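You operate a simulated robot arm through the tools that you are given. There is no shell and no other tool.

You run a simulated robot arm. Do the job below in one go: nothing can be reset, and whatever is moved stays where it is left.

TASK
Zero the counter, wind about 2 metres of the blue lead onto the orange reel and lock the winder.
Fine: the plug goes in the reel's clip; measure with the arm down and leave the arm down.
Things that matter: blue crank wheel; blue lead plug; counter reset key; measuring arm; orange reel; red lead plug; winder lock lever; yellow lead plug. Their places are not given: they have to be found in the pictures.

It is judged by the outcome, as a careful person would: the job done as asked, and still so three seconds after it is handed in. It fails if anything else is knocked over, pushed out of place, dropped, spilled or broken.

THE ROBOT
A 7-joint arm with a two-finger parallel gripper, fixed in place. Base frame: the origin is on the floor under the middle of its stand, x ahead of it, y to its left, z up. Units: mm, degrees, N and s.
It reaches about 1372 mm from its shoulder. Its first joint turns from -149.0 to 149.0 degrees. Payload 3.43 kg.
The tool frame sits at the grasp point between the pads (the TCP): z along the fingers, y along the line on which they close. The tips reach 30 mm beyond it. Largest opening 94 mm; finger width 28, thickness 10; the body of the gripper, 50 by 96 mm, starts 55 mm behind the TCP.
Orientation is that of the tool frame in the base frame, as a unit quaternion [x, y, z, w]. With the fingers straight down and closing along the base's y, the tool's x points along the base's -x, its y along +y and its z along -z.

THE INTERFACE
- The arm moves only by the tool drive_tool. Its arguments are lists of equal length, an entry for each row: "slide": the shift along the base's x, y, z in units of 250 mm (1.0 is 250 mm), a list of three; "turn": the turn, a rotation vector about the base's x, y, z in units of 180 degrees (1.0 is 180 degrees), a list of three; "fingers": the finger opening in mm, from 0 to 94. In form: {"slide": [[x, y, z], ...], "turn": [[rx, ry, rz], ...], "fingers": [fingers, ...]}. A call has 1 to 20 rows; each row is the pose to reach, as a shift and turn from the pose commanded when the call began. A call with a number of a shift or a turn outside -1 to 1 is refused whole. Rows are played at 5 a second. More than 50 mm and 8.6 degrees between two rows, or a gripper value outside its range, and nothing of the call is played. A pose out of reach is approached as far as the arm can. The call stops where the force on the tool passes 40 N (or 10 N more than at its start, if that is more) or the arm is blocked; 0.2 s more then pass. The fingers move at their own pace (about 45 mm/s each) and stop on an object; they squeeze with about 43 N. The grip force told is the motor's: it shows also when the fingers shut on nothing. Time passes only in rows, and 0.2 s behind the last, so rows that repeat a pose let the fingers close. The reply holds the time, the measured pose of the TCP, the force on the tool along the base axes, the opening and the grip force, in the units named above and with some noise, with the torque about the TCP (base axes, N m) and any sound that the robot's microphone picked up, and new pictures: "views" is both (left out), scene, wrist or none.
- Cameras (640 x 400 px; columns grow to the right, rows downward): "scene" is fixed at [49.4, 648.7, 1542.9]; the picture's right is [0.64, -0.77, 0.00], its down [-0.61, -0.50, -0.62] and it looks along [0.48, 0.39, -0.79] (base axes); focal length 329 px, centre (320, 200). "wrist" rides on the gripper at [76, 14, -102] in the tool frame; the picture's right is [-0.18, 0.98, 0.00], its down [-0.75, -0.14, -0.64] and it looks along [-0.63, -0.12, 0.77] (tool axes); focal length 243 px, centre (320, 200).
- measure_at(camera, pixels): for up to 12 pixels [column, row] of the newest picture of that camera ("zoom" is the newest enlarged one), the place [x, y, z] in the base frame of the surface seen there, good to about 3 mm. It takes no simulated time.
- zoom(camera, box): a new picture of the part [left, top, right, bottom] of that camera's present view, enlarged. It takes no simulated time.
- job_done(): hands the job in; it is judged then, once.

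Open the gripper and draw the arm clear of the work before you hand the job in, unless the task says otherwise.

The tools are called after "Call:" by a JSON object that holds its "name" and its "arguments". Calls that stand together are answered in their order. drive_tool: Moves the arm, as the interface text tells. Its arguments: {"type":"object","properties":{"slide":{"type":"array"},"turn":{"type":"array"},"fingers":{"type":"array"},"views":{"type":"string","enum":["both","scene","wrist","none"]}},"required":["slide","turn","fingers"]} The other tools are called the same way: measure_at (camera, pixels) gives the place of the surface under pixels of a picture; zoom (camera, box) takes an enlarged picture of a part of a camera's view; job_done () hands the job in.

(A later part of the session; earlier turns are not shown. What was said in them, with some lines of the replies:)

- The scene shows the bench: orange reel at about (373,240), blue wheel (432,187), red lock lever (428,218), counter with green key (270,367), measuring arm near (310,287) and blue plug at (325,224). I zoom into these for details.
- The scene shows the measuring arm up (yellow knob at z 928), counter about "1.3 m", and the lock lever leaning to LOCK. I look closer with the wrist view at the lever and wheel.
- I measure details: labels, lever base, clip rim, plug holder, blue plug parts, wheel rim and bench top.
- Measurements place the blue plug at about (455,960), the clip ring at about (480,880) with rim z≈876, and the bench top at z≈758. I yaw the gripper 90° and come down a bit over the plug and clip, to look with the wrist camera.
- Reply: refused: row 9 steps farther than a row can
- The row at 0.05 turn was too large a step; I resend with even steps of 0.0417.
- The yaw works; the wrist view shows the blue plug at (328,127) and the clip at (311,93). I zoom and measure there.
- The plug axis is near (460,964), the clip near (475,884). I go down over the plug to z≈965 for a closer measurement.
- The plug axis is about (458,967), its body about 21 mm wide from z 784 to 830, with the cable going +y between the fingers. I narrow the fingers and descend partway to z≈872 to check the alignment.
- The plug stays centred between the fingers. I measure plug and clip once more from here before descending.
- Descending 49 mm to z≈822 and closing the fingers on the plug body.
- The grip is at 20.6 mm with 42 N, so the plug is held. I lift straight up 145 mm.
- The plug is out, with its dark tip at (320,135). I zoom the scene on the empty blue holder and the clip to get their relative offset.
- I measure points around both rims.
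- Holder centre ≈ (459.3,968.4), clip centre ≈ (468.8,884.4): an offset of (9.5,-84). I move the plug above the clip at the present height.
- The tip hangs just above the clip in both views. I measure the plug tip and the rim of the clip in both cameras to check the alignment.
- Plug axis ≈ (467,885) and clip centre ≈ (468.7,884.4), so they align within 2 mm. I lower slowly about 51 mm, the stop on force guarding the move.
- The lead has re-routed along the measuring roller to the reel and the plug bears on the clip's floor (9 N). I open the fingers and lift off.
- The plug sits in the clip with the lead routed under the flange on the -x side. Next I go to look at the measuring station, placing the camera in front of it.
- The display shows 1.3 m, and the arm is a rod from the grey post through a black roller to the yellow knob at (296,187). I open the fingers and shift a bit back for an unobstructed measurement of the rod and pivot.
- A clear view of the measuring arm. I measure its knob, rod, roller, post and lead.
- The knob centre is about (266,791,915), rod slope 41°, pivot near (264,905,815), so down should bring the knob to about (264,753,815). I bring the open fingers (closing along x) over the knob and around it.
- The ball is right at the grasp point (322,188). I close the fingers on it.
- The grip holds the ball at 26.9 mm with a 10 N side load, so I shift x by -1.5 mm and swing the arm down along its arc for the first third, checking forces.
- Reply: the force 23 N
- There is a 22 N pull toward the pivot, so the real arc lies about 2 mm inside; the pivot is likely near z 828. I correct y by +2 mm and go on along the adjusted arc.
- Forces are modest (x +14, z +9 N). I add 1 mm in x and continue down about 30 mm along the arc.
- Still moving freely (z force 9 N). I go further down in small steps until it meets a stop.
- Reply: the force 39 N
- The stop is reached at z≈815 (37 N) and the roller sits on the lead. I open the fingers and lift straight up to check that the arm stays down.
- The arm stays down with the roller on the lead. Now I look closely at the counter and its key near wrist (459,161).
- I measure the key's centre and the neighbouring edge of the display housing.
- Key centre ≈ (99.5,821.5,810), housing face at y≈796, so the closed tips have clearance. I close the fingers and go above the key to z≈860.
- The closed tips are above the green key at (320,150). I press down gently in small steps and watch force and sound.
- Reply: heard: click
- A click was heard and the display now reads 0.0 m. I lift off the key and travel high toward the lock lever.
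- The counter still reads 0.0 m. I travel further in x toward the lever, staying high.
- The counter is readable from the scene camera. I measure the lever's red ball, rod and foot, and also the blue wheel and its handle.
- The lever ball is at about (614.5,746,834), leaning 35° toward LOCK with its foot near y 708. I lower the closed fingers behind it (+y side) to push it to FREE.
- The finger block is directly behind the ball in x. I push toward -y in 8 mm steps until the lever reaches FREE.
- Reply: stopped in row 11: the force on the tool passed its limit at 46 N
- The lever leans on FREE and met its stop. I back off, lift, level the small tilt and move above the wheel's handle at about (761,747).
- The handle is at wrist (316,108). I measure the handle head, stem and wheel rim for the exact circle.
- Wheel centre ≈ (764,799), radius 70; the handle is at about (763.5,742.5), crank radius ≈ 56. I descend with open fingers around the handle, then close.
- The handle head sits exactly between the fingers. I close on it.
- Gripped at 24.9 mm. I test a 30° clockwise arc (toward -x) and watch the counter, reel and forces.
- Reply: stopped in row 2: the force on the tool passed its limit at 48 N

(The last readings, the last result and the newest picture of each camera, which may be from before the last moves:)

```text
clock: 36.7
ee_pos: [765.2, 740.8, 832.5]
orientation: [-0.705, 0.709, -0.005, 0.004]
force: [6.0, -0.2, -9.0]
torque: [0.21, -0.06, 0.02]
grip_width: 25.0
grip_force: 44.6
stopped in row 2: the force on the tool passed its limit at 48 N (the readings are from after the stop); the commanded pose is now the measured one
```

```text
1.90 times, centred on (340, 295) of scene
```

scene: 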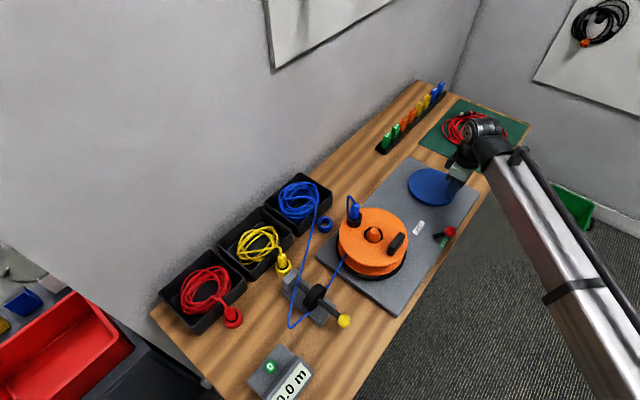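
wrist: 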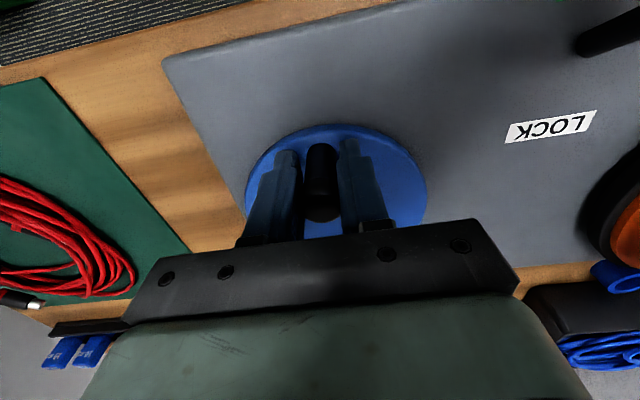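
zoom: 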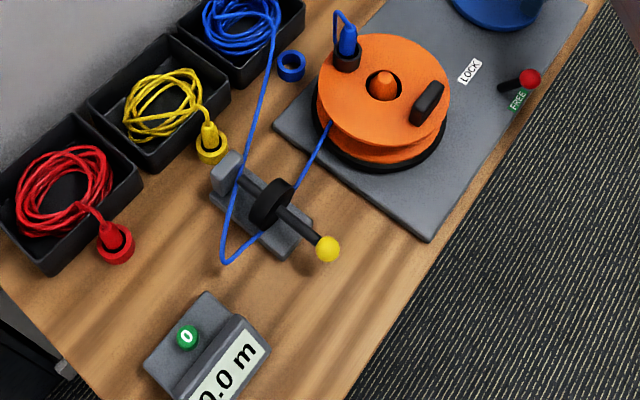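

The wheel did not budge clockwise at 48 N, so I test the counter-clockwise direction (+x) with small steps.

Call:
{"name": "drive_tool", "arguments": {"slide": [[0.008, 0, 0], [0.016, 0.0006, 0], [0.024, 0.0012, 0], [0.032, 0.0022, 0], [0.04, 0.0036, 0]], "turn": [[0, 0, 0], [0, 0, 0], [0, 0, 0], [0, 0, 0], [0, 0, 0]], "fingers": [10, 10, 10, 10, 10], "views": "both"}}

Call:
{"name": "zoom", "arguments": {"camera": "scene", "box": [240, 190, 440, 400]}}

```text
clock: 37.9
ee_pos: [773.6, 742.7, 833.0]
orientation: [-0.705, 0.709, -0.004, 0.004]
force: [-6.7, -5.8, -15.7]
torque: [0.46, -0.08, 0.4]
grip_width: 24.4
grip_force: 44.4
```

scene: 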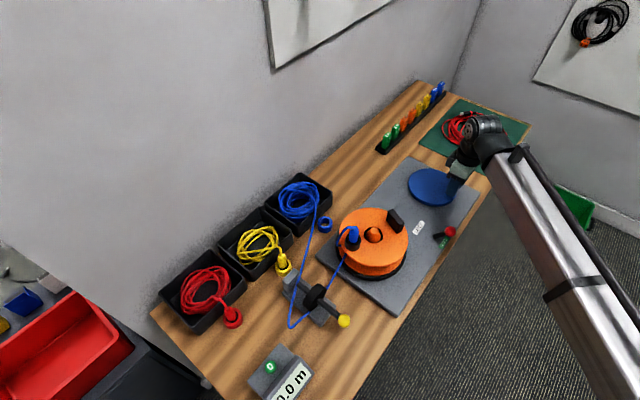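
wrist: 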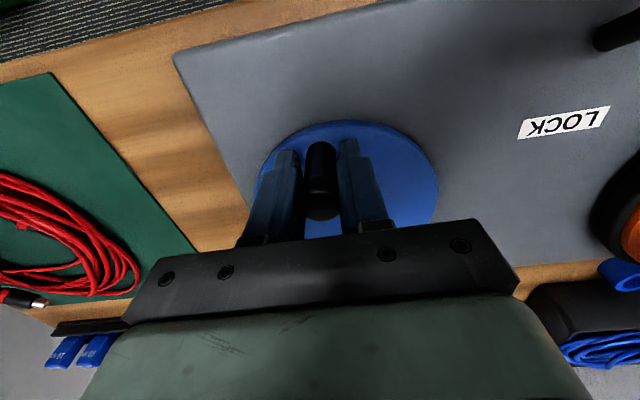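

```text
1.90 times, centred on (340, 295) of scene
```

zoom: 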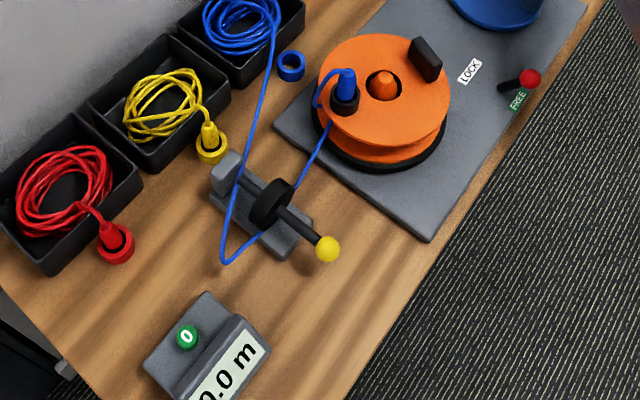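

Counter-clockwise works: the reel turned about 45° for ~10° of crank, so it is geared up about 4–5×. I continue 30° counter-clockwise with small tilt correction and check the counter.

Call:
{"name": "drive_tool", "arguments": {"slide": [[0.018, 0.003, 0], [0.0366, 0.0085, -0.002], [0.0547, 0.016, -0.003], [0.072, 0.025, -0.004], [0.0884, 0.0355, -0.004], [0.104, 0.0475, -0.004]], "turn": [[0, 0.001, 0.0005], [0, 0.002, 0.001], [0, 0.003, 0.0015], [0, 0.0036, 0.0018], [0, 0.0036, 0.0018], [0, 0.0036, 0.0018]], "fingers": [10, 10, 10, 10, 10, 10], "views": "both"}}

Call:
{"name": "zoom", "arguments": {"camera": "scene", "box": [240, 190, 440, 400]}}

```text
clock: 39.3
ee_pos: [801.8, 756.4, 832.5]
orientation: [-0.707, 0.707, -0.001, 0.004]
force: [2.1, 7.4, 9.8]
torque: [-0.3, 0.13, 0.31]
grip_width: 24.5
grip_force: 45.0
```

scene: 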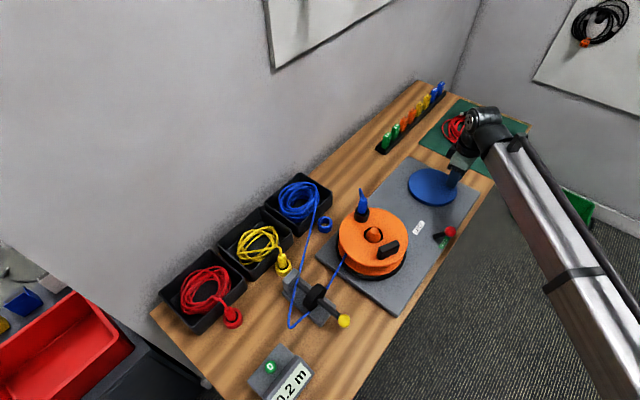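
wrist: 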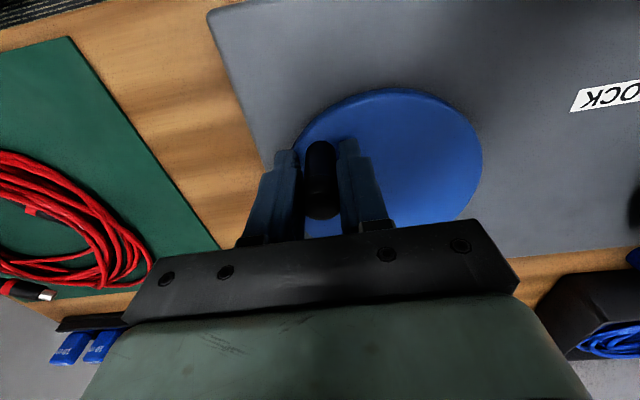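

```text
1.90 times, centred on (340, 295) of scene
```

zoom: 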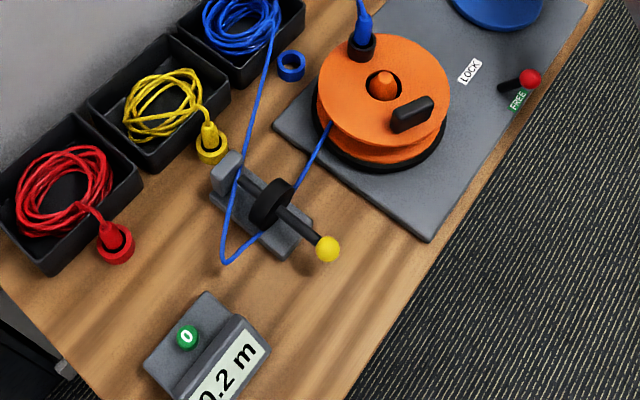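

Counter shows 0.2 m after about 40° of crank, forces small. I turn on another 40° counter-clockwise and read the counter again.

Call:
{"name": "drive_tool", "arguments": {"slide": [[0.0156, 0.0132, 0], [0.0288, 0.0276, 0], [0.0408, 0.0432, 0], [0.0512, 0.0596, 0], [0.0602, 0.0768, 0], [0.0676, 0.0948, 0], [0.0736, 0.1136, 0], [0.0778, 0.1328, 0]], "turn": [[0, 0, 0], [0, 0, 0], [0, 0, 0], [0, 0, 0], [0, 0, 0], [0, 0, 0], [0, 0, 0], [0, 0, 0]], "fingers": [10, 10, 10, 10, 10, 10, 10, 10], "views": "both"}}

Call:
{"name": "zoom", "arguments": {"camera": "scene", "box": [240, 190, 440, 400]}}

```text
clock: 41.1
ee_pos: [819.5, 788.6, 830.7]
orientation: [-0.706, 0.708, -0.001, 0.0]
force: [-10.4, 1.5, 2.6]
torque: [-0.53, -0.03, 0.33]
grip_width: 24.5
grip_force: 45.0
```

scene: 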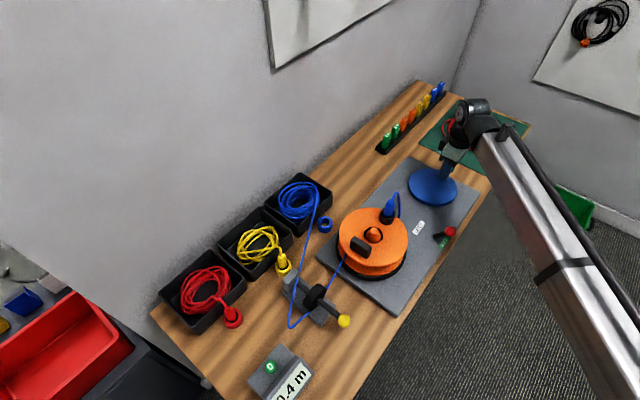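
wrist: 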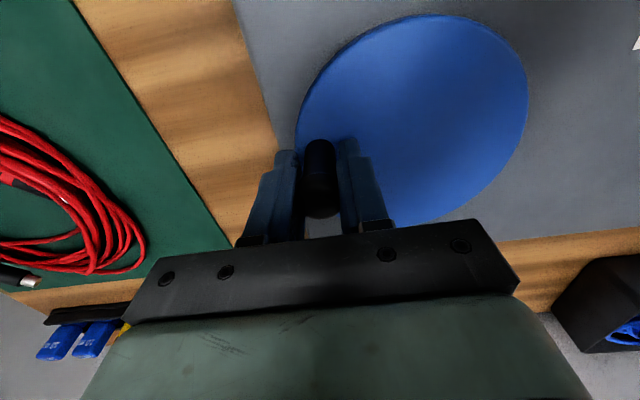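

```text
1.90 times, centred on (340, 295) of scene
```

zoom: 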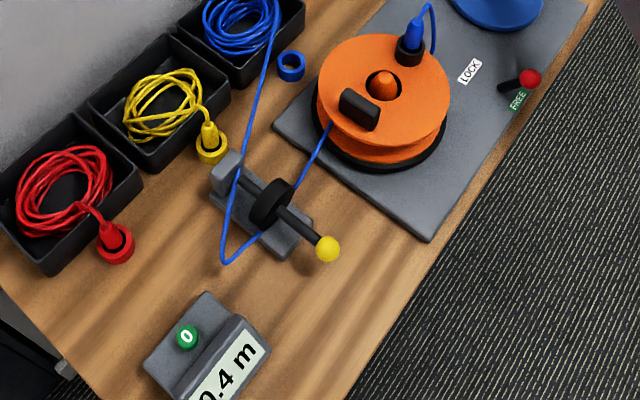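

Counter 0.4 m after 80°, i.e. about 0.005 m per degree, so about 400° in total is needed. Force shows ~1 mm inward correction; I continue 50° with the centre adjusted.

Call:
{"name": "drive_tool", "arguments": {"slide": [[-0.0016, 0.02, 0], [-0.0016, 0.0396, 0], [-0.0016, 0.0592, 0], [-0.0036, 0.0784, 0], [-0.0076, 0.0976, 0], [-0.0134, 0.1162, 0], [-0.0208, 0.1344, 0], [-0.0298, 0.1516, 0], [-0.0402, 0.168, 0], [-0.0522, 0.1836, 0]], "turn": [[0, 0, 0], [0, 0, 0], [0, 0, 0], [0, 0, 0], [0, 0, 0], [0, 0, 0], [0, 0, 0], [0, 0, 0], [0, 0, 0], [0, 0, 0]], "fingers": [10, 10, 10, 10, 10, 10, 10, 10, 10, 10], "views": "both"}}

Call:
{"name": "zoom", "arguments": {"camera": "scene", "box": [240, 190, 440, 400]}}

```text
clock: 43.3
ee_pos: [807.6, 838.5, 831.5]
orientation: [0.707, -0.707, 0.0, -0.004]
force: [29.6, 16.6, -0.7]
torque: [-0.43, 0.11, 0.46]
grip_width: 24.4
grip_force: 45.2
```

scene: 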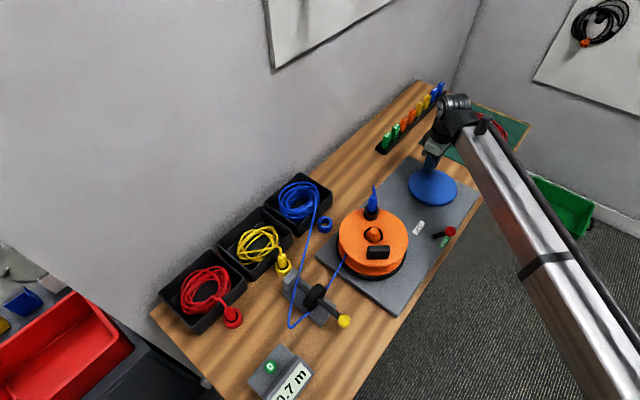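
wrist: 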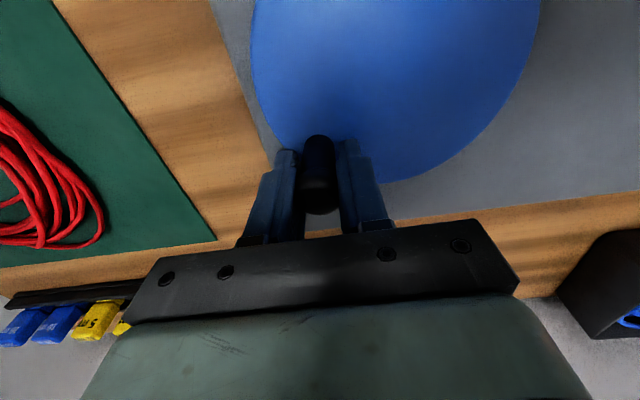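

```text
1.90 times, centred on (340, 295) of scene
```

zoom: 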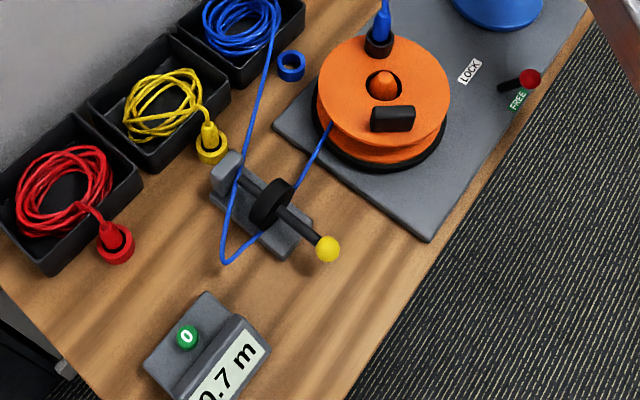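

Counter 0.7 m at about 130°. A 33 N outward pull shows the true circle is larger here, so I refit (centre ≈ (762.5,799.5), R ≈ 58.5) and go on 20°.

Call:
{"name": "drive_tool", "arguments": {"slide": [[0.002, 0.018, 0], [-0.0148, 0.0328, 0], [-0.03, 0.0464, 0], [-0.0462, 0.0588, 0], [-0.0634, 0.07, 0]], "turn": [[0, 0, 0], [0, 0, 0], [0, 0, 0], [0, 0, 0], [0, 0, 0]], "fingers": [10, 10, 10, 10, 10], "views": "both"}}

Call:
{"name": "zoom", "arguments": {"camera": "scene", "box": [240, 340, 340, 400]}}

```text
clock: 44.5
ee_pos: [786.8, 852.7, 830.8]
orientation: [-0.706, 0.708, 0.0, 0.0]
force: [3.4, 4.1, 1.4]
torque: [0.16, 0.03, 0.04]
grip_width: 24.6
grip_force: 45.0
```

scene: 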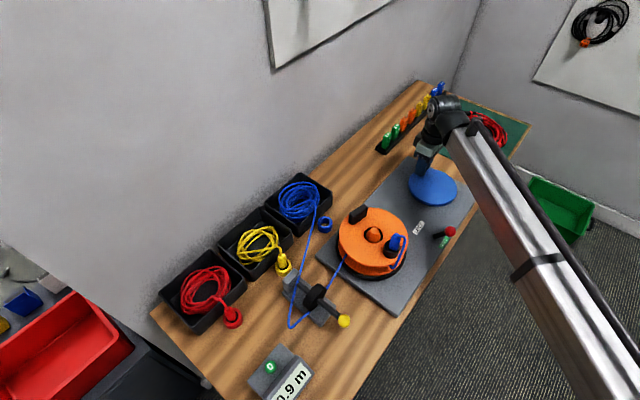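
wrist: 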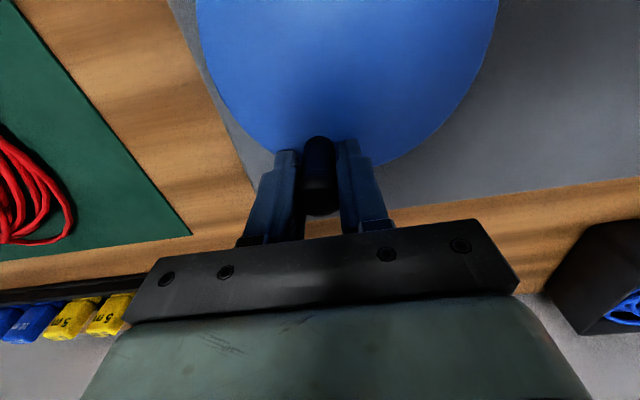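

```text
6.40 times, centred on (290, 370) of scene
```

zoom: 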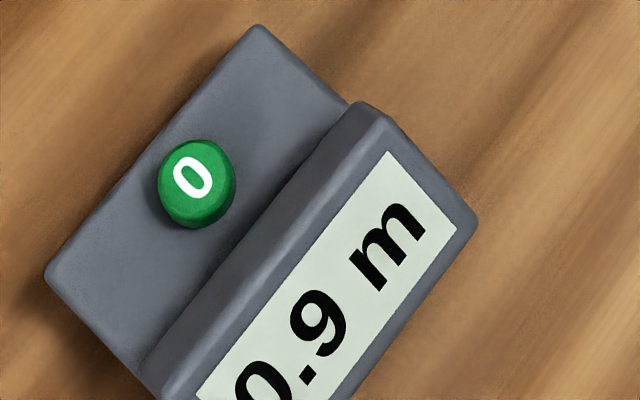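

Counter 0.9 m with low forces. I continue another 30° to the +y side and check.

Call:
{"name": "drive_tool", "arguments": {"slide": [[-0.0174, 0.0106, 0], [-0.0362, 0.0178, 0], [-0.0558, 0.0236, 0], [-0.0762, 0.0276, 0], [-0.0966, 0.0298, 0], [-0.117, 0.0304, 0]], "turn": [[0, 0, 0], [0, 0, 0], [0, 0, 0], [0, 0, 0], [0, 0, 0], [0, 0, 0]], "fingers": [10, 10, 10, 10, 10, 10], "views": "both"}}

Call:
{"name": "zoom", "arguments": {"camera": "scene", "box": [240, 340, 340, 400]}}

```text
clock: 45.9
ee_pos: [756.7, 857.4, 831.3]
orientation: [-0.707, 0.707, -0.001, -0.004]
force: [-5.4, -14.5, -7.4]
torque: [-0.04, -0.14, 0.51]
grip_width: 24.3
grip_force: 44.7
```

scene: 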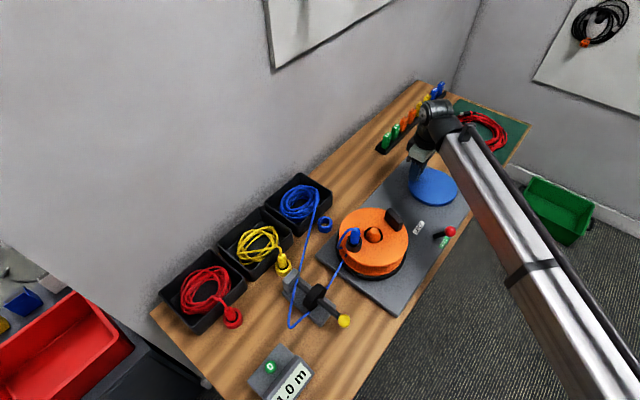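
wrist: 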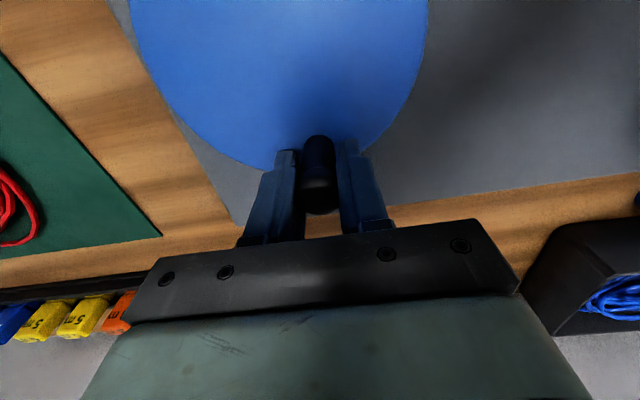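

```text
6.40 times, centred on (290, 370) of scene
```

zoom: 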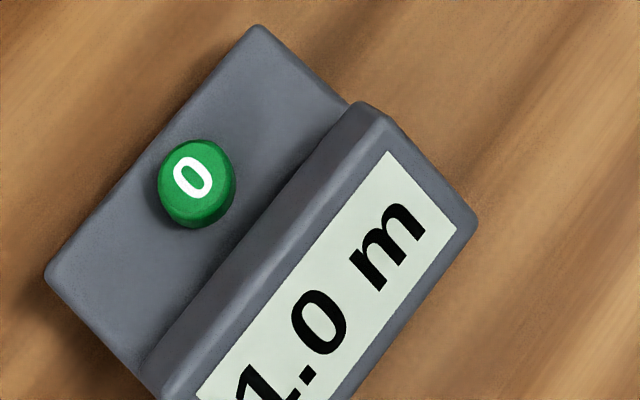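

Counter 1.0 m, small inward force. I continue 40° around toward -x.

Call:
{"name": "drive_tool", "arguments": {"slide": [[-0.0204, -0.006, 0], [-0.0404, -0.0088, 0], [-0.06, -0.0132, 0], [-0.0792, -0.0192, 0], [-0.098, -0.0268, 0], [-0.116, -0.0364, 0], [-0.1332, -0.0472, 0], [-0.1492, -0.0596, 0]], "turn": [[0, 0, 0], [0, 0, 0], [0, 0, 0], [0, 0, 0], [0, 0, 0], [0, 0, 0], [0, 0, 0], [0, 0, 0]], "fingers": [10, 10, 10, 10, 10, 10, 10, 10], "views": "both"}}

Call:
{"name": "zoom", "arguments": {"camera": "scene", "box": [240, 340, 340, 400]}}

```text
clock: 47.7
ee_pos: [725.8, 842.1, 833.2]
orientation: [-0.706, 0.708, -0.004, 0.0]
force: [29.7, -20.2, -1.9]
torque: [-0.07, 0.5, 0.42]
grip_width: 24.7
grip_force: 45.6
```

scene: 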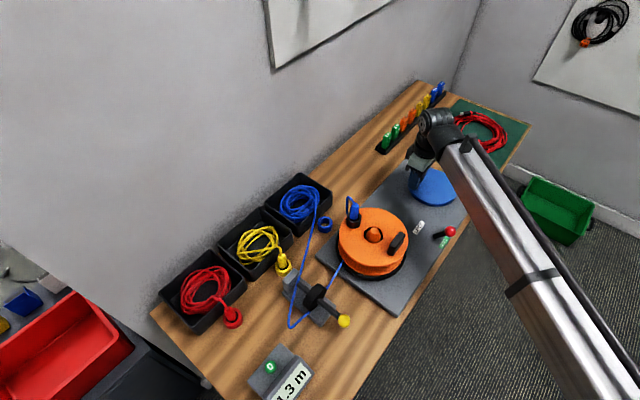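
wrist: 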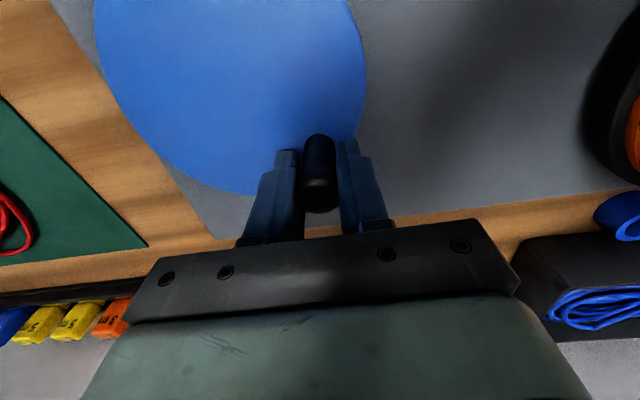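

```text
6.40 times, centred on (290, 370) of scene
```

zoom: 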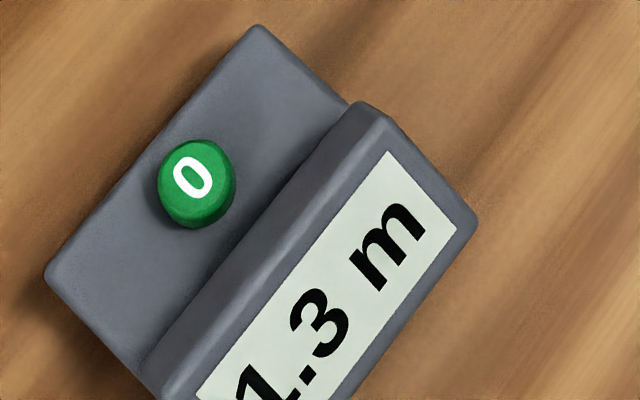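

Counter 1.3 m; inward pull of ~35 N tells me to tighten the circle (centre ≈ (764.5,796.5), R 58). I relax inward first and go on 40°.

Call:
{"name": "drive_tool", "arguments": {"slide": [[0.004, -0.011, 0], [-0.0068, -0.0216, 0], [-0.0204, -0.0364, 0], [-0.0328, -0.0524, 0], [-0.0436, -0.0696, 0], [-0.0532, -0.0876, 0], [-0.0608, -0.1064, 0], [-0.0668, -0.1256, 0], [-0.0712, -0.1452, 0]], "turn": [[0, 0, 0], [0, 0, 0], [0, 0, 0], [0, 0, 0], [0, 0, 0], [0, 0, 0], [0, 0, 0], [0, 0, 0], [0, 0, 0]], "fingers": [10, 10, 10, 10, 10, 10, 10, 10, 10], "views": "both"}}

Call:
{"name": "zoom", "arguments": {"camera": "scene", "box": [240, 340, 340, 400]}}

```text
clock: 49.7
ee_pos: [709.1, 805.8, 831.7]
orientation: [-0.705, 0.709, -0.003, 0.002]
force: [36.3, -3.1, 11.9]
torque: [0.3, -0.02, 0.35]
grip_width: 30.7
grip_force: 18.2
```

scene: 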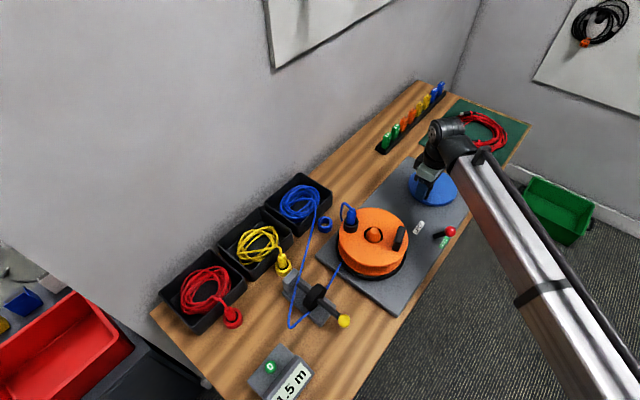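
wrist: 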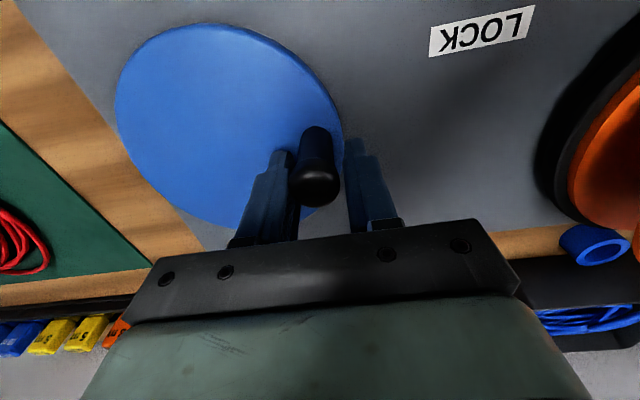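

```text
6.40 times, centred on (290, 370) of scene
```

zoom: 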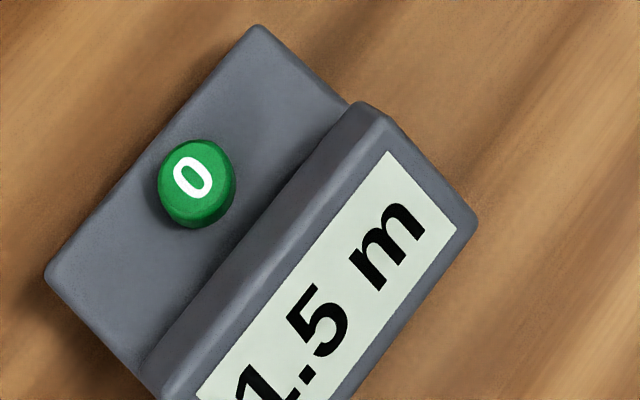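

Counter 1.5 m. The handle is ~4 mm to +x of the commanded path (36 N, fingers spread to 30.7), so I shift +x, let the fingers re-grip, then continue on a smaller circle for 30°.

Call:
{"name": "drive_tool", "arguments": {"slide": [[0.008, 0, 0], [0.015, 0.0, 0], [0.015, 0.0, 0], [0.014, -0.0148, 0], [0.013, -0.0344, 0], [0.0132, -0.054, 0], [0.0152, -0.0732, 0], [0.019, -0.0924, 0], [0.0245, -0.1112, 0]], "turn": [[0, 0, 0], [0, 0, 0], [0, 0, 0], [0, 0, 0], [0, 0, 0], [0, 0, 0], [0, 0, 0], [0, 0, 0], [0, 0, 0]], "fingers": [10, 10, 10, 10, 10, 10, 10, 10, 10], "views": "both"}}

Call:
{"name": "zoom", "arguments": {"camera": "scene", "box": [240, 340, 340, 400]}}

```text
clock: 51.7
ee_pos: [713.9, 781.1, 831.0]
orientation: [-0.707, 0.708, -0.001, 0.002]
force: [22.4, 12.4, -5.7]
torque: [0.34, 0.05, 0.28]
grip_width: 24.3
grip_force: 44.4
```

scene: 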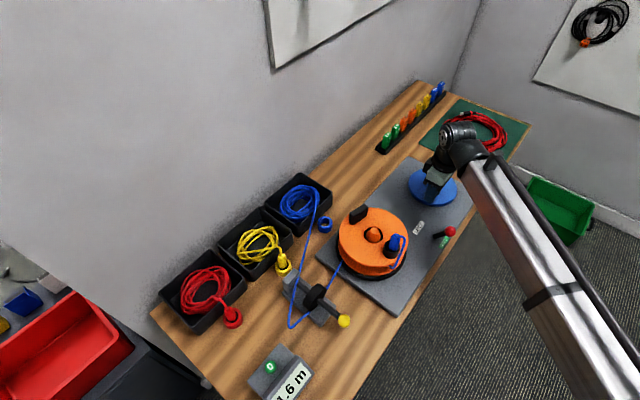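
wrist: 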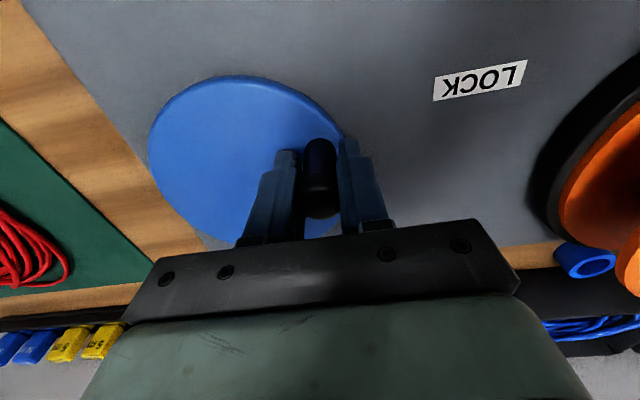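

```text
6.40 times, centred on (290, 370) of scene
```

zoom: 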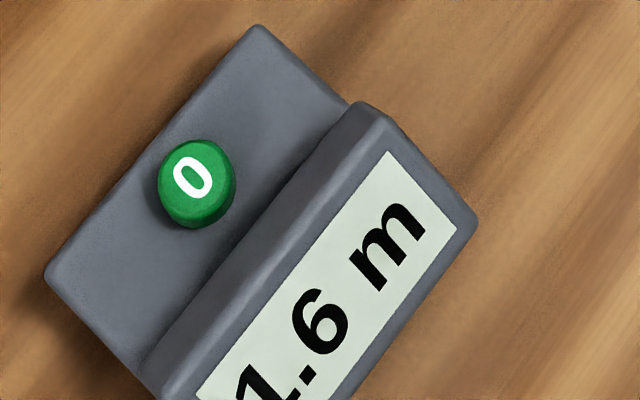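

Counter 1.6 m and the grip is firm again. I relax inward 2 mm and go on 35°.

Call:
{"name": "drive_tool", "arguments": {"slide": [[0.008, 0.001, 0], [0.0128, -0.02, 0], [0.022, -0.0372, 0], [0.0324, -0.0536, 0], [0.0444, -0.0692, 0], [0.0576, -0.0836, 0], [0.072, -0.0968, 0], [0.0876, -0.1088, 0]], "turn": [[0, 0, 0], [0, 0, 0], [0, 0, 0], [0, 0, 0], [0, 0, 0], [0, 0, 0], [0, 0, 0], [0, 0, 0]], "fingers": [10, 10, 10, 10, 10, 10, 10, 10], "views": "both"}}

Call:
{"name": "zoom", "arguments": {"camera": "scene", "box": [240, 340, 340, 400]}}

```text
clock: 53.5
ee_pos: [734.3, 750.7, 832.0]
orientation: [-0.706, 0.708, -0.002, -0.001]
force: [-6.7, -2.3, -3.3]
torque: [0.08, 0.0, 0.47]
grip_width: 24.8
grip_force: 44.9
```

scene: 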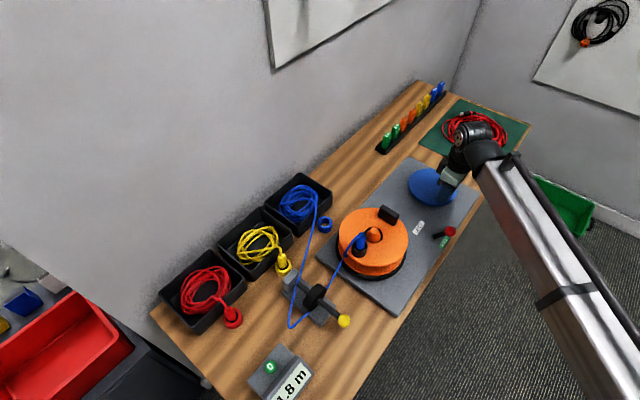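
wrist: 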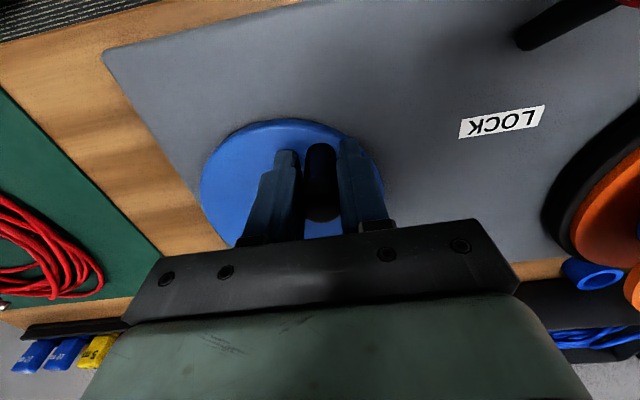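

```text
6.40 times, centred on (290, 370) of scene
```

zoom: 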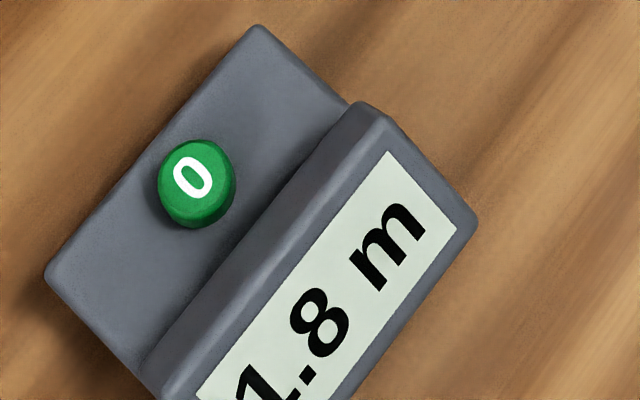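

Counter 1.8 m with low forces. I turn 25° more and read again.

Call:
{"name": "drive_tool", "arguments": {"slide": [[0.0164, -0.0108, 0], [0.0336, -0.02, 0], [0.0516, -0.0272, 0], [0.0704, -0.0332, 0], [0.0896, -0.0376, 0]], "turn": [[0, 0, 0], [0, 0, 0], [0, 0, 0], [0, 0, 0], [0, 0, 0]], "fingers": [10, 10, 10, 10, 10], "views": "both"}}

Call:
{"name": "zoom", "arguments": {"camera": "scene", "box": [240, 340, 340, 400]}}

Call:
{"name": "zoom", "arguments": {"camera": "scene", "box": [290, 170, 480, 300]}}

```text
clock: 54.7
ee_pos: [756.7, 743.0, 832.0]
orientation: [-0.706, 0.708, -0.002, 0.0]
force: [-6.5, -3.1, -3.5]
torque: [-0.11, 0.07, 0.45]
grip_width: 24.2
grip_force: 44.9
```

scene: 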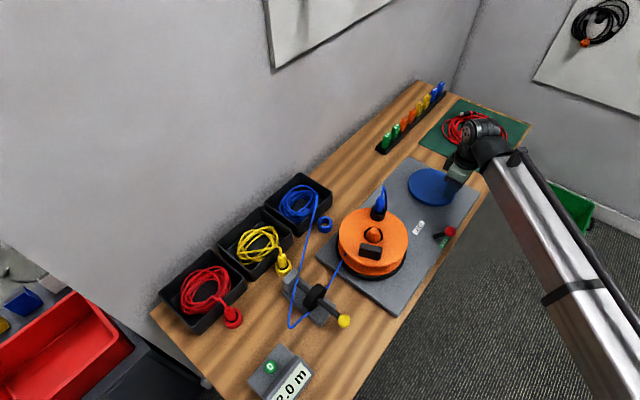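
wrist: 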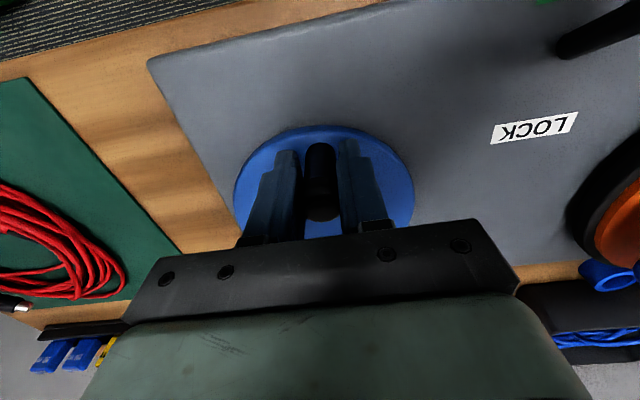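

```text
6.40 times, centred on (290, 370) of scene
```

zoom: 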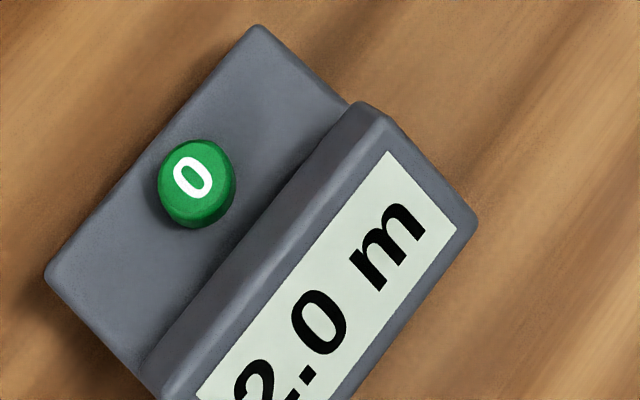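

```text
3.08 times, centred on (385, 235) of scene
```

zoom: 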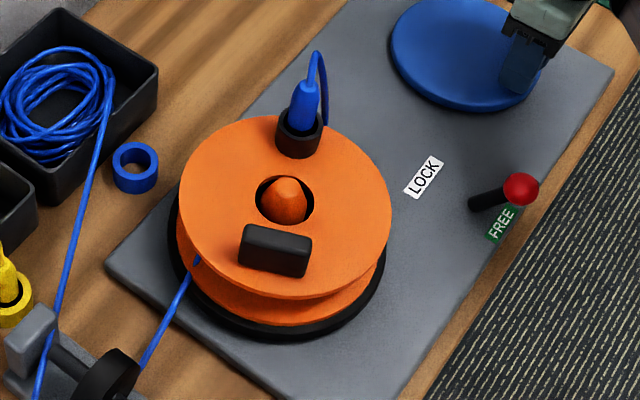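

The counter reads 2.0 m. I open the fingers, lift off the handle and check the counter stays.

Call:
{"name": "drive_tool", "arguments": {"slide": [[0, 0, 0], [0, 0, 0], [0, 0, 0.06], [0, 0, 0.2], [0, 0, 0.36], [0, 0, 0.5]], "turn": [[0, 0, 0], [0, 0, 0], [0, 0, 0], [0, 0, 0], [0, 0, 0], [0, 0, 0]], "fingers": [40, 60, 60, 60, 60, 60], "views": "both"}}

Call:
{"name": "zoom", "arguments": {"camera": "scene", "box": [240, 340, 340, 400]}}

Call:
{"name": "zoom", "arguments": {"camera": "scene", "box": [290, 170, 480, 300]}}

```text
clock: 56.1
ee_pos: [756.2, 742.9, 958.1]
orientation: [-0.706, 0.708, -0.002, -0.001]
force: [0.3, -0.7, 0.5]
torque: [-0.01, 0.0, 0.01]
grip_width: 60.0
grip_force: 0.1
```

scene: 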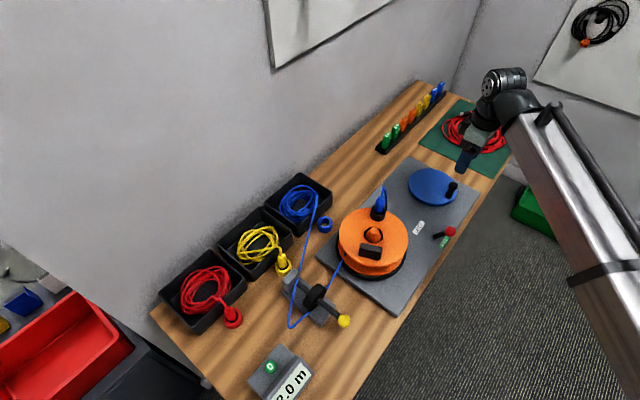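
wrist: 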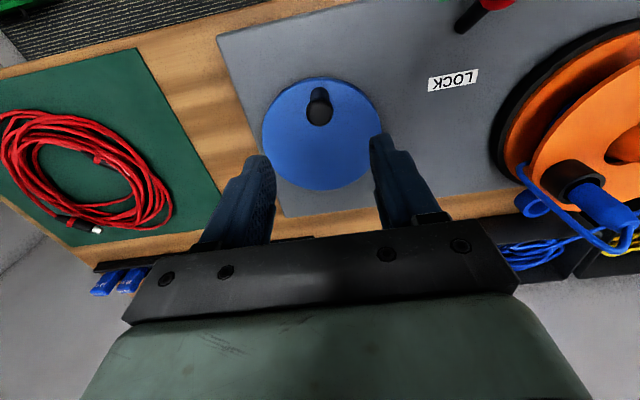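

```text
6.40 times, centred on (290, 370) of scene
```

zoom: 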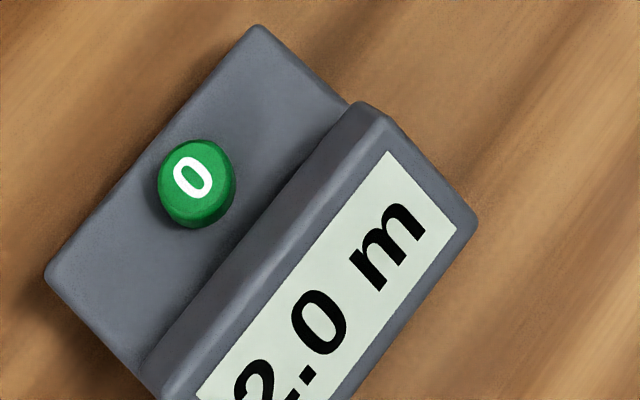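

```text
3.08 times, centred on (385, 235) of scene
```

zoom: 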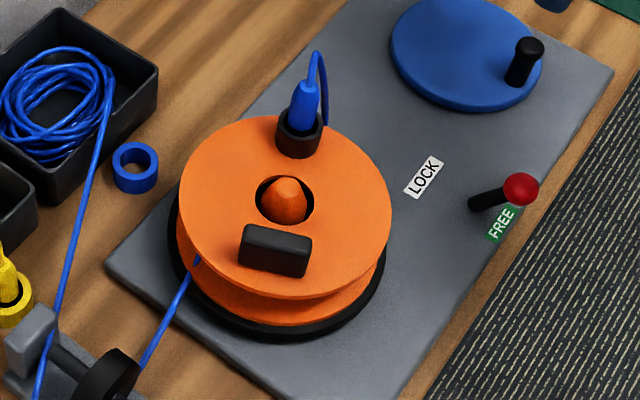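

The counter holds 2.0 m and nothing moved. I measure the lever's ball in its FREE position.

Call:
{"name": "measure_at", "arguments": {"camera": "scene", "pixels": [[450, 230], [451, 231], [447, 231], [454, 231], [451, 227], [451, 234], [445, 234], [440, 236], [437, 238], [435, 237], [442, 235], [444, 243]]}}

Call:
{"name": "zoom", "arguments": {"camera": "scene", "box": [420, 210, 470, 255]}}

```text
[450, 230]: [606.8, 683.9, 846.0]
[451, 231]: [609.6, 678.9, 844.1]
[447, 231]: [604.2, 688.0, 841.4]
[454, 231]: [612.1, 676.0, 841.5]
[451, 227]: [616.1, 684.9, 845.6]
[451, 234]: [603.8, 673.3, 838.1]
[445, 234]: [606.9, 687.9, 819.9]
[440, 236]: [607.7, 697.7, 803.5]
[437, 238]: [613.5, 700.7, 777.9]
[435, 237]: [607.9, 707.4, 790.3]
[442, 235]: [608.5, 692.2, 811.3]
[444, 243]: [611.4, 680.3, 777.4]
```

```text
8.89 times, centred on (445, 232) of scene
```

zoom: 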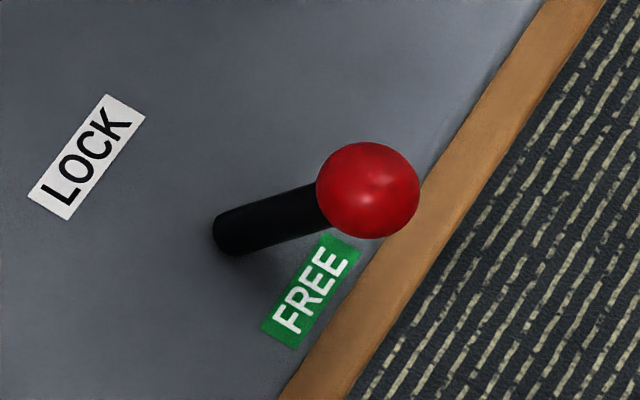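

The ball in FREE is at about (615,681,834). I close the fingers and come down on its -y side at y≈641.

Call:
{"name": "drive_tool", "arguments": {"slide": [[-0.142, -0.102, 0.02], [-0.284, -0.204, 0.02], [-0.426, -0.306, 0.02], [-0.566, -0.41, 0.0], [-0.566, -0.41, -0.15], [-0.566, -0.41, -0.3], [-0.566, -0.41, -0.42]], "turn": [[0, 0, 0], [0, 0, 0], [0, 0, 0], [0, 0, 0], [0, 0, 0], [0, 0, 0], [0, 0, 0]], "fingers": [40, 20, 0, 0, 0, 0, 0], "views": "both"}}

Call:
{"name": "zoom", "arguments": {"camera": "scene", "box": [390, 180, 490, 270]}}

```text
clock: 57.7
ee_pos: [614.8, 639.9, 851.6]
orientation: [-0.707, 0.708, 0.0, 0.001]
force: [-0.5, -0.3, 0.0]
torque: [0.02, 0.0, -0.01]
grip_width: 0.0
grip_force: 32.5
```

scene: 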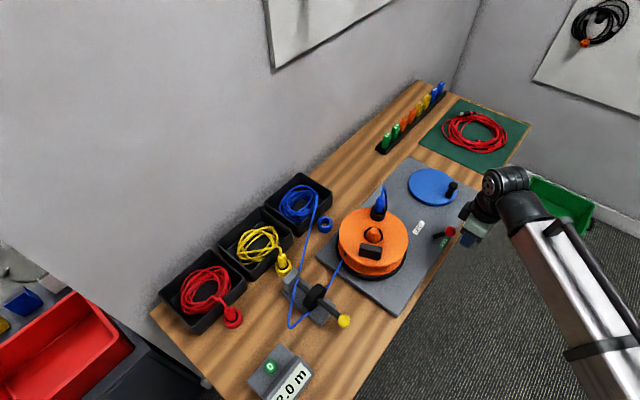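
wrist: 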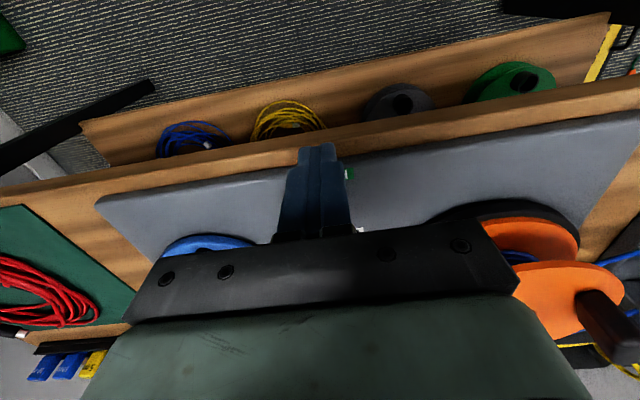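

```text
4.44 times, centred on (440, 225) of scene
```

zoom: 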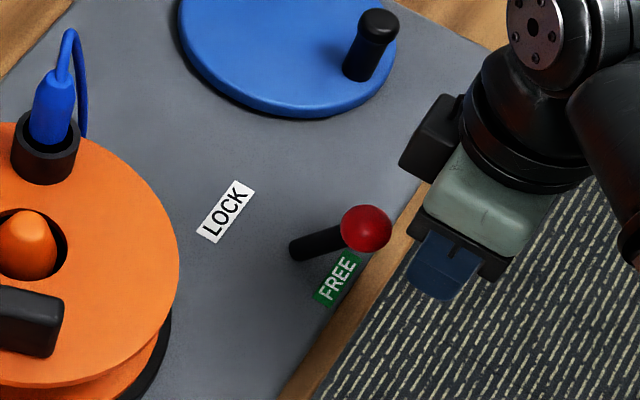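

The closed fingers are on the near side of the ball. I push toward +y in small steps until the lever hits its LOCK stop.

Call:
{"name": "drive_tool", "arguments": {"slide": [[0, 0.04, 0], [0, 0.075, 0], [0, 0.11, 0], [0, 0.145, 0], [0, 0.18, 0], [0, 0.215, 0], [0, 0.25, 0], [0, 0.28, 0], [0, 0.305, 0], [0, 0.325, 0], [0, 0.34, 0]], "turn": [[0, 0, 0], [0, 0, 0], [0, 0, 0], [0, 0, 0], [0, 0, 0], [0, 0, 0], [0, 0, 0], [0, 0, 0], [0, 0, 0], [0, 0, 0], [0, 0, 0]], "fingers": [0, 0, 0, 0, 0, 0, 0, 0, 0, 0, 0], "views": "both"}}

Call:
{"name": "zoom", "arguments": {"camera": "scene", "box": [390, 180, 490, 270]}}

```text
clock: 60.1
ee_pos: [614.6, 716.4, 853.3]
orientation: [-0.705, 0.709, -0.005, -0.004]
force: [0.6, -8.6, 10.2]
torque: [-0.13, 0.11, -0.07]
grip_width: 0.1
grip_force: 33.0
stopped in row 11: the force on the tool passed its limit at 44 N (the readings are from after the stop); the commanded pose is now the measured one
```

scene: 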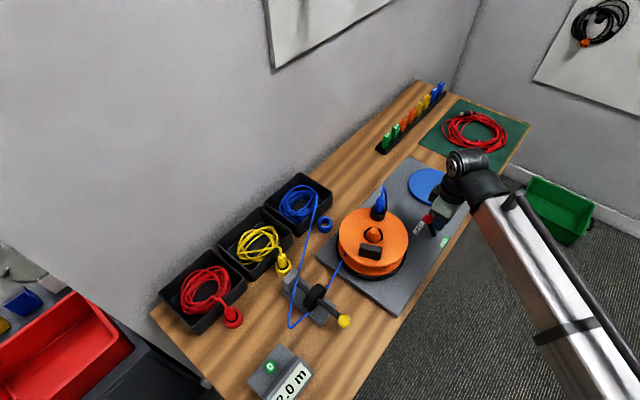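
wrist: 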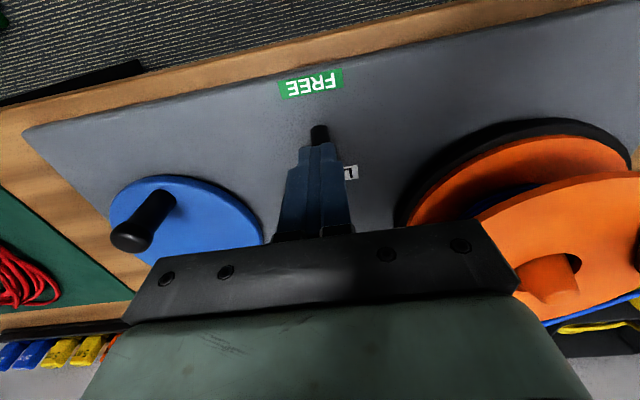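

```text
4.44 times, centred on (440, 225) of scene
```

zoom: 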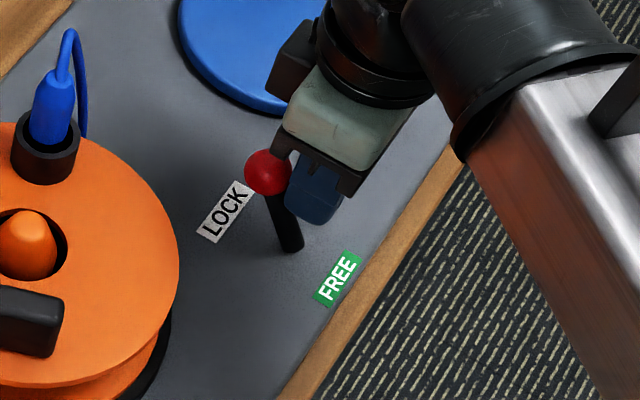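

The lever is back at its LOCK stop (44 N). I back off in -y, lift clear and open the gripper, then verify everything.

Call:
{"name": "drive_tool", "arguments": {"slide": [[0, -0.05, 0], [0, -0.12, 0], [0, -0.16, 0.12], [0, -0.18, 0.3], [0, -0.2, 0.48], [0, -0.22, 0.66], [0, -0.24, 0.84], [0, -0.26, 1.0]], "turn": [[0, 0, 0], [0, 0, 0], [0, 0, 0], [0, 0, 0], [0, 0, 0], [0, 0, 0], [0, 0, 0], [0, 0, 0]], "fingers": [0, 0, 0, 20, 40, 60, 80, 94], "views": "both"}}

Call:
{"name": "zoom", "arguments": {"camera": "scene", "box": [290, 170, 480, 300]}}

Call:
{"name": "zoom", "arguments": {"camera": "scene", "box": [220, 250, 380, 400]}}

Call:
{"name": "zoom", "arguments": {"camera": "scene", "box": [400, 200, 460, 255]}}

```text
clock: 61.9
ee_pos: [614.8, 653.8, 1101.3]
orientation: [-0.705, 0.709, -0.004, -0.005]
force: [0.3, 0.7, -0.2]
torque: [0.0, 0.0, -0.02]
grip_width: 94.0
grip_force: 0.1
```

scene: 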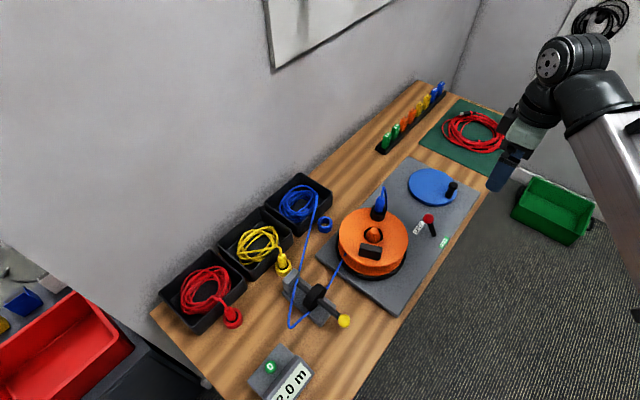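
wrist: 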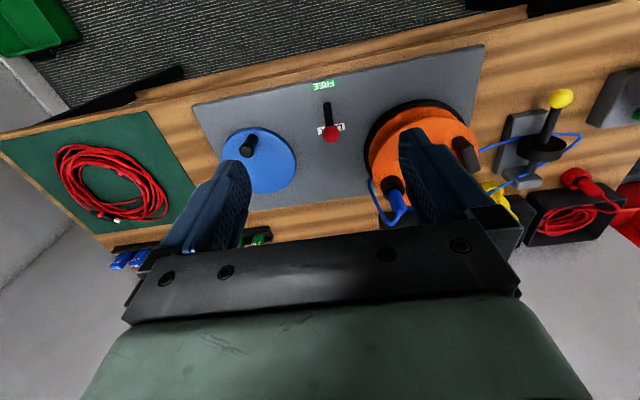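

```text
3.08 times, centred on (385, 235) of scene
```

zoom: 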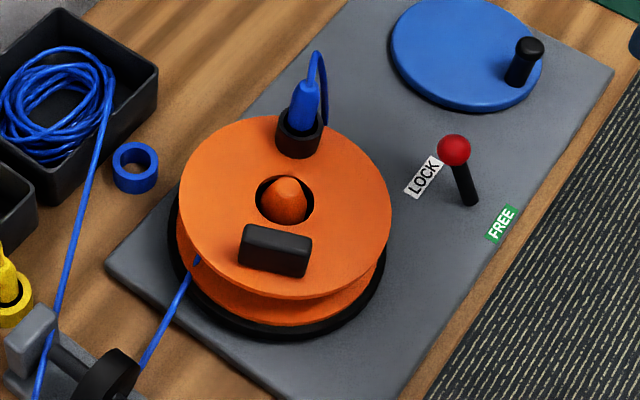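

```text
2.67 times, centred on (300, 325) of scene
```

zoom: 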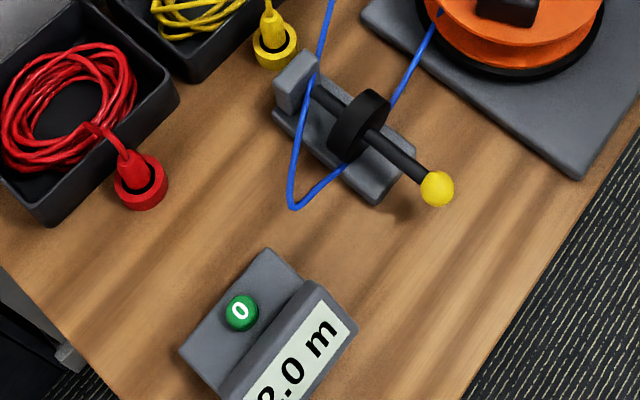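

```text
7.27 times, centred on (430, 228) of scene
```

zoom: 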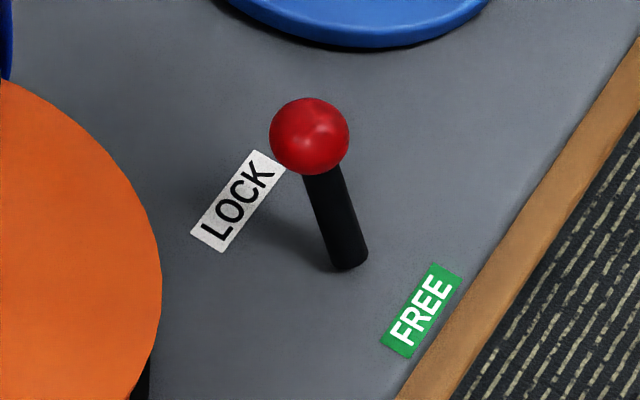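

All checks hold in the newest pictures: the plug is in the reel's clip, the counter shows 2.0 m, and the measuring arm is down on the lead. The lever leans on LOCK, and the open gripper is clear above the bench edge. I hand the job in.

Call:
{"name": "job_done", "arguments": {}}

```text
The job is handed in.
```

I've wound the blue lead onto the orange reel until the counter read 2.0 m, locked the winder and handed the job in.

- **Plug:** the blue plug is seated in the reel's clip.
- **Measuring:** I lowered the measuring arm, zeroed the counter (it read 0.0 m), then wound. The measuring arm is still down on the lead.
- **Winder:** it was locked at the start, so I set the lever to FREE to wind and pushed it back to its LOCK stop afterwards.
- **Winding:** the crank only turned counter-clockwise. A first try the other way hit resistance and stopped without moving anything.

The last pictures showed the counter still at 2.0 m and nothing else disturbed. The gripper is open and clear of the work.
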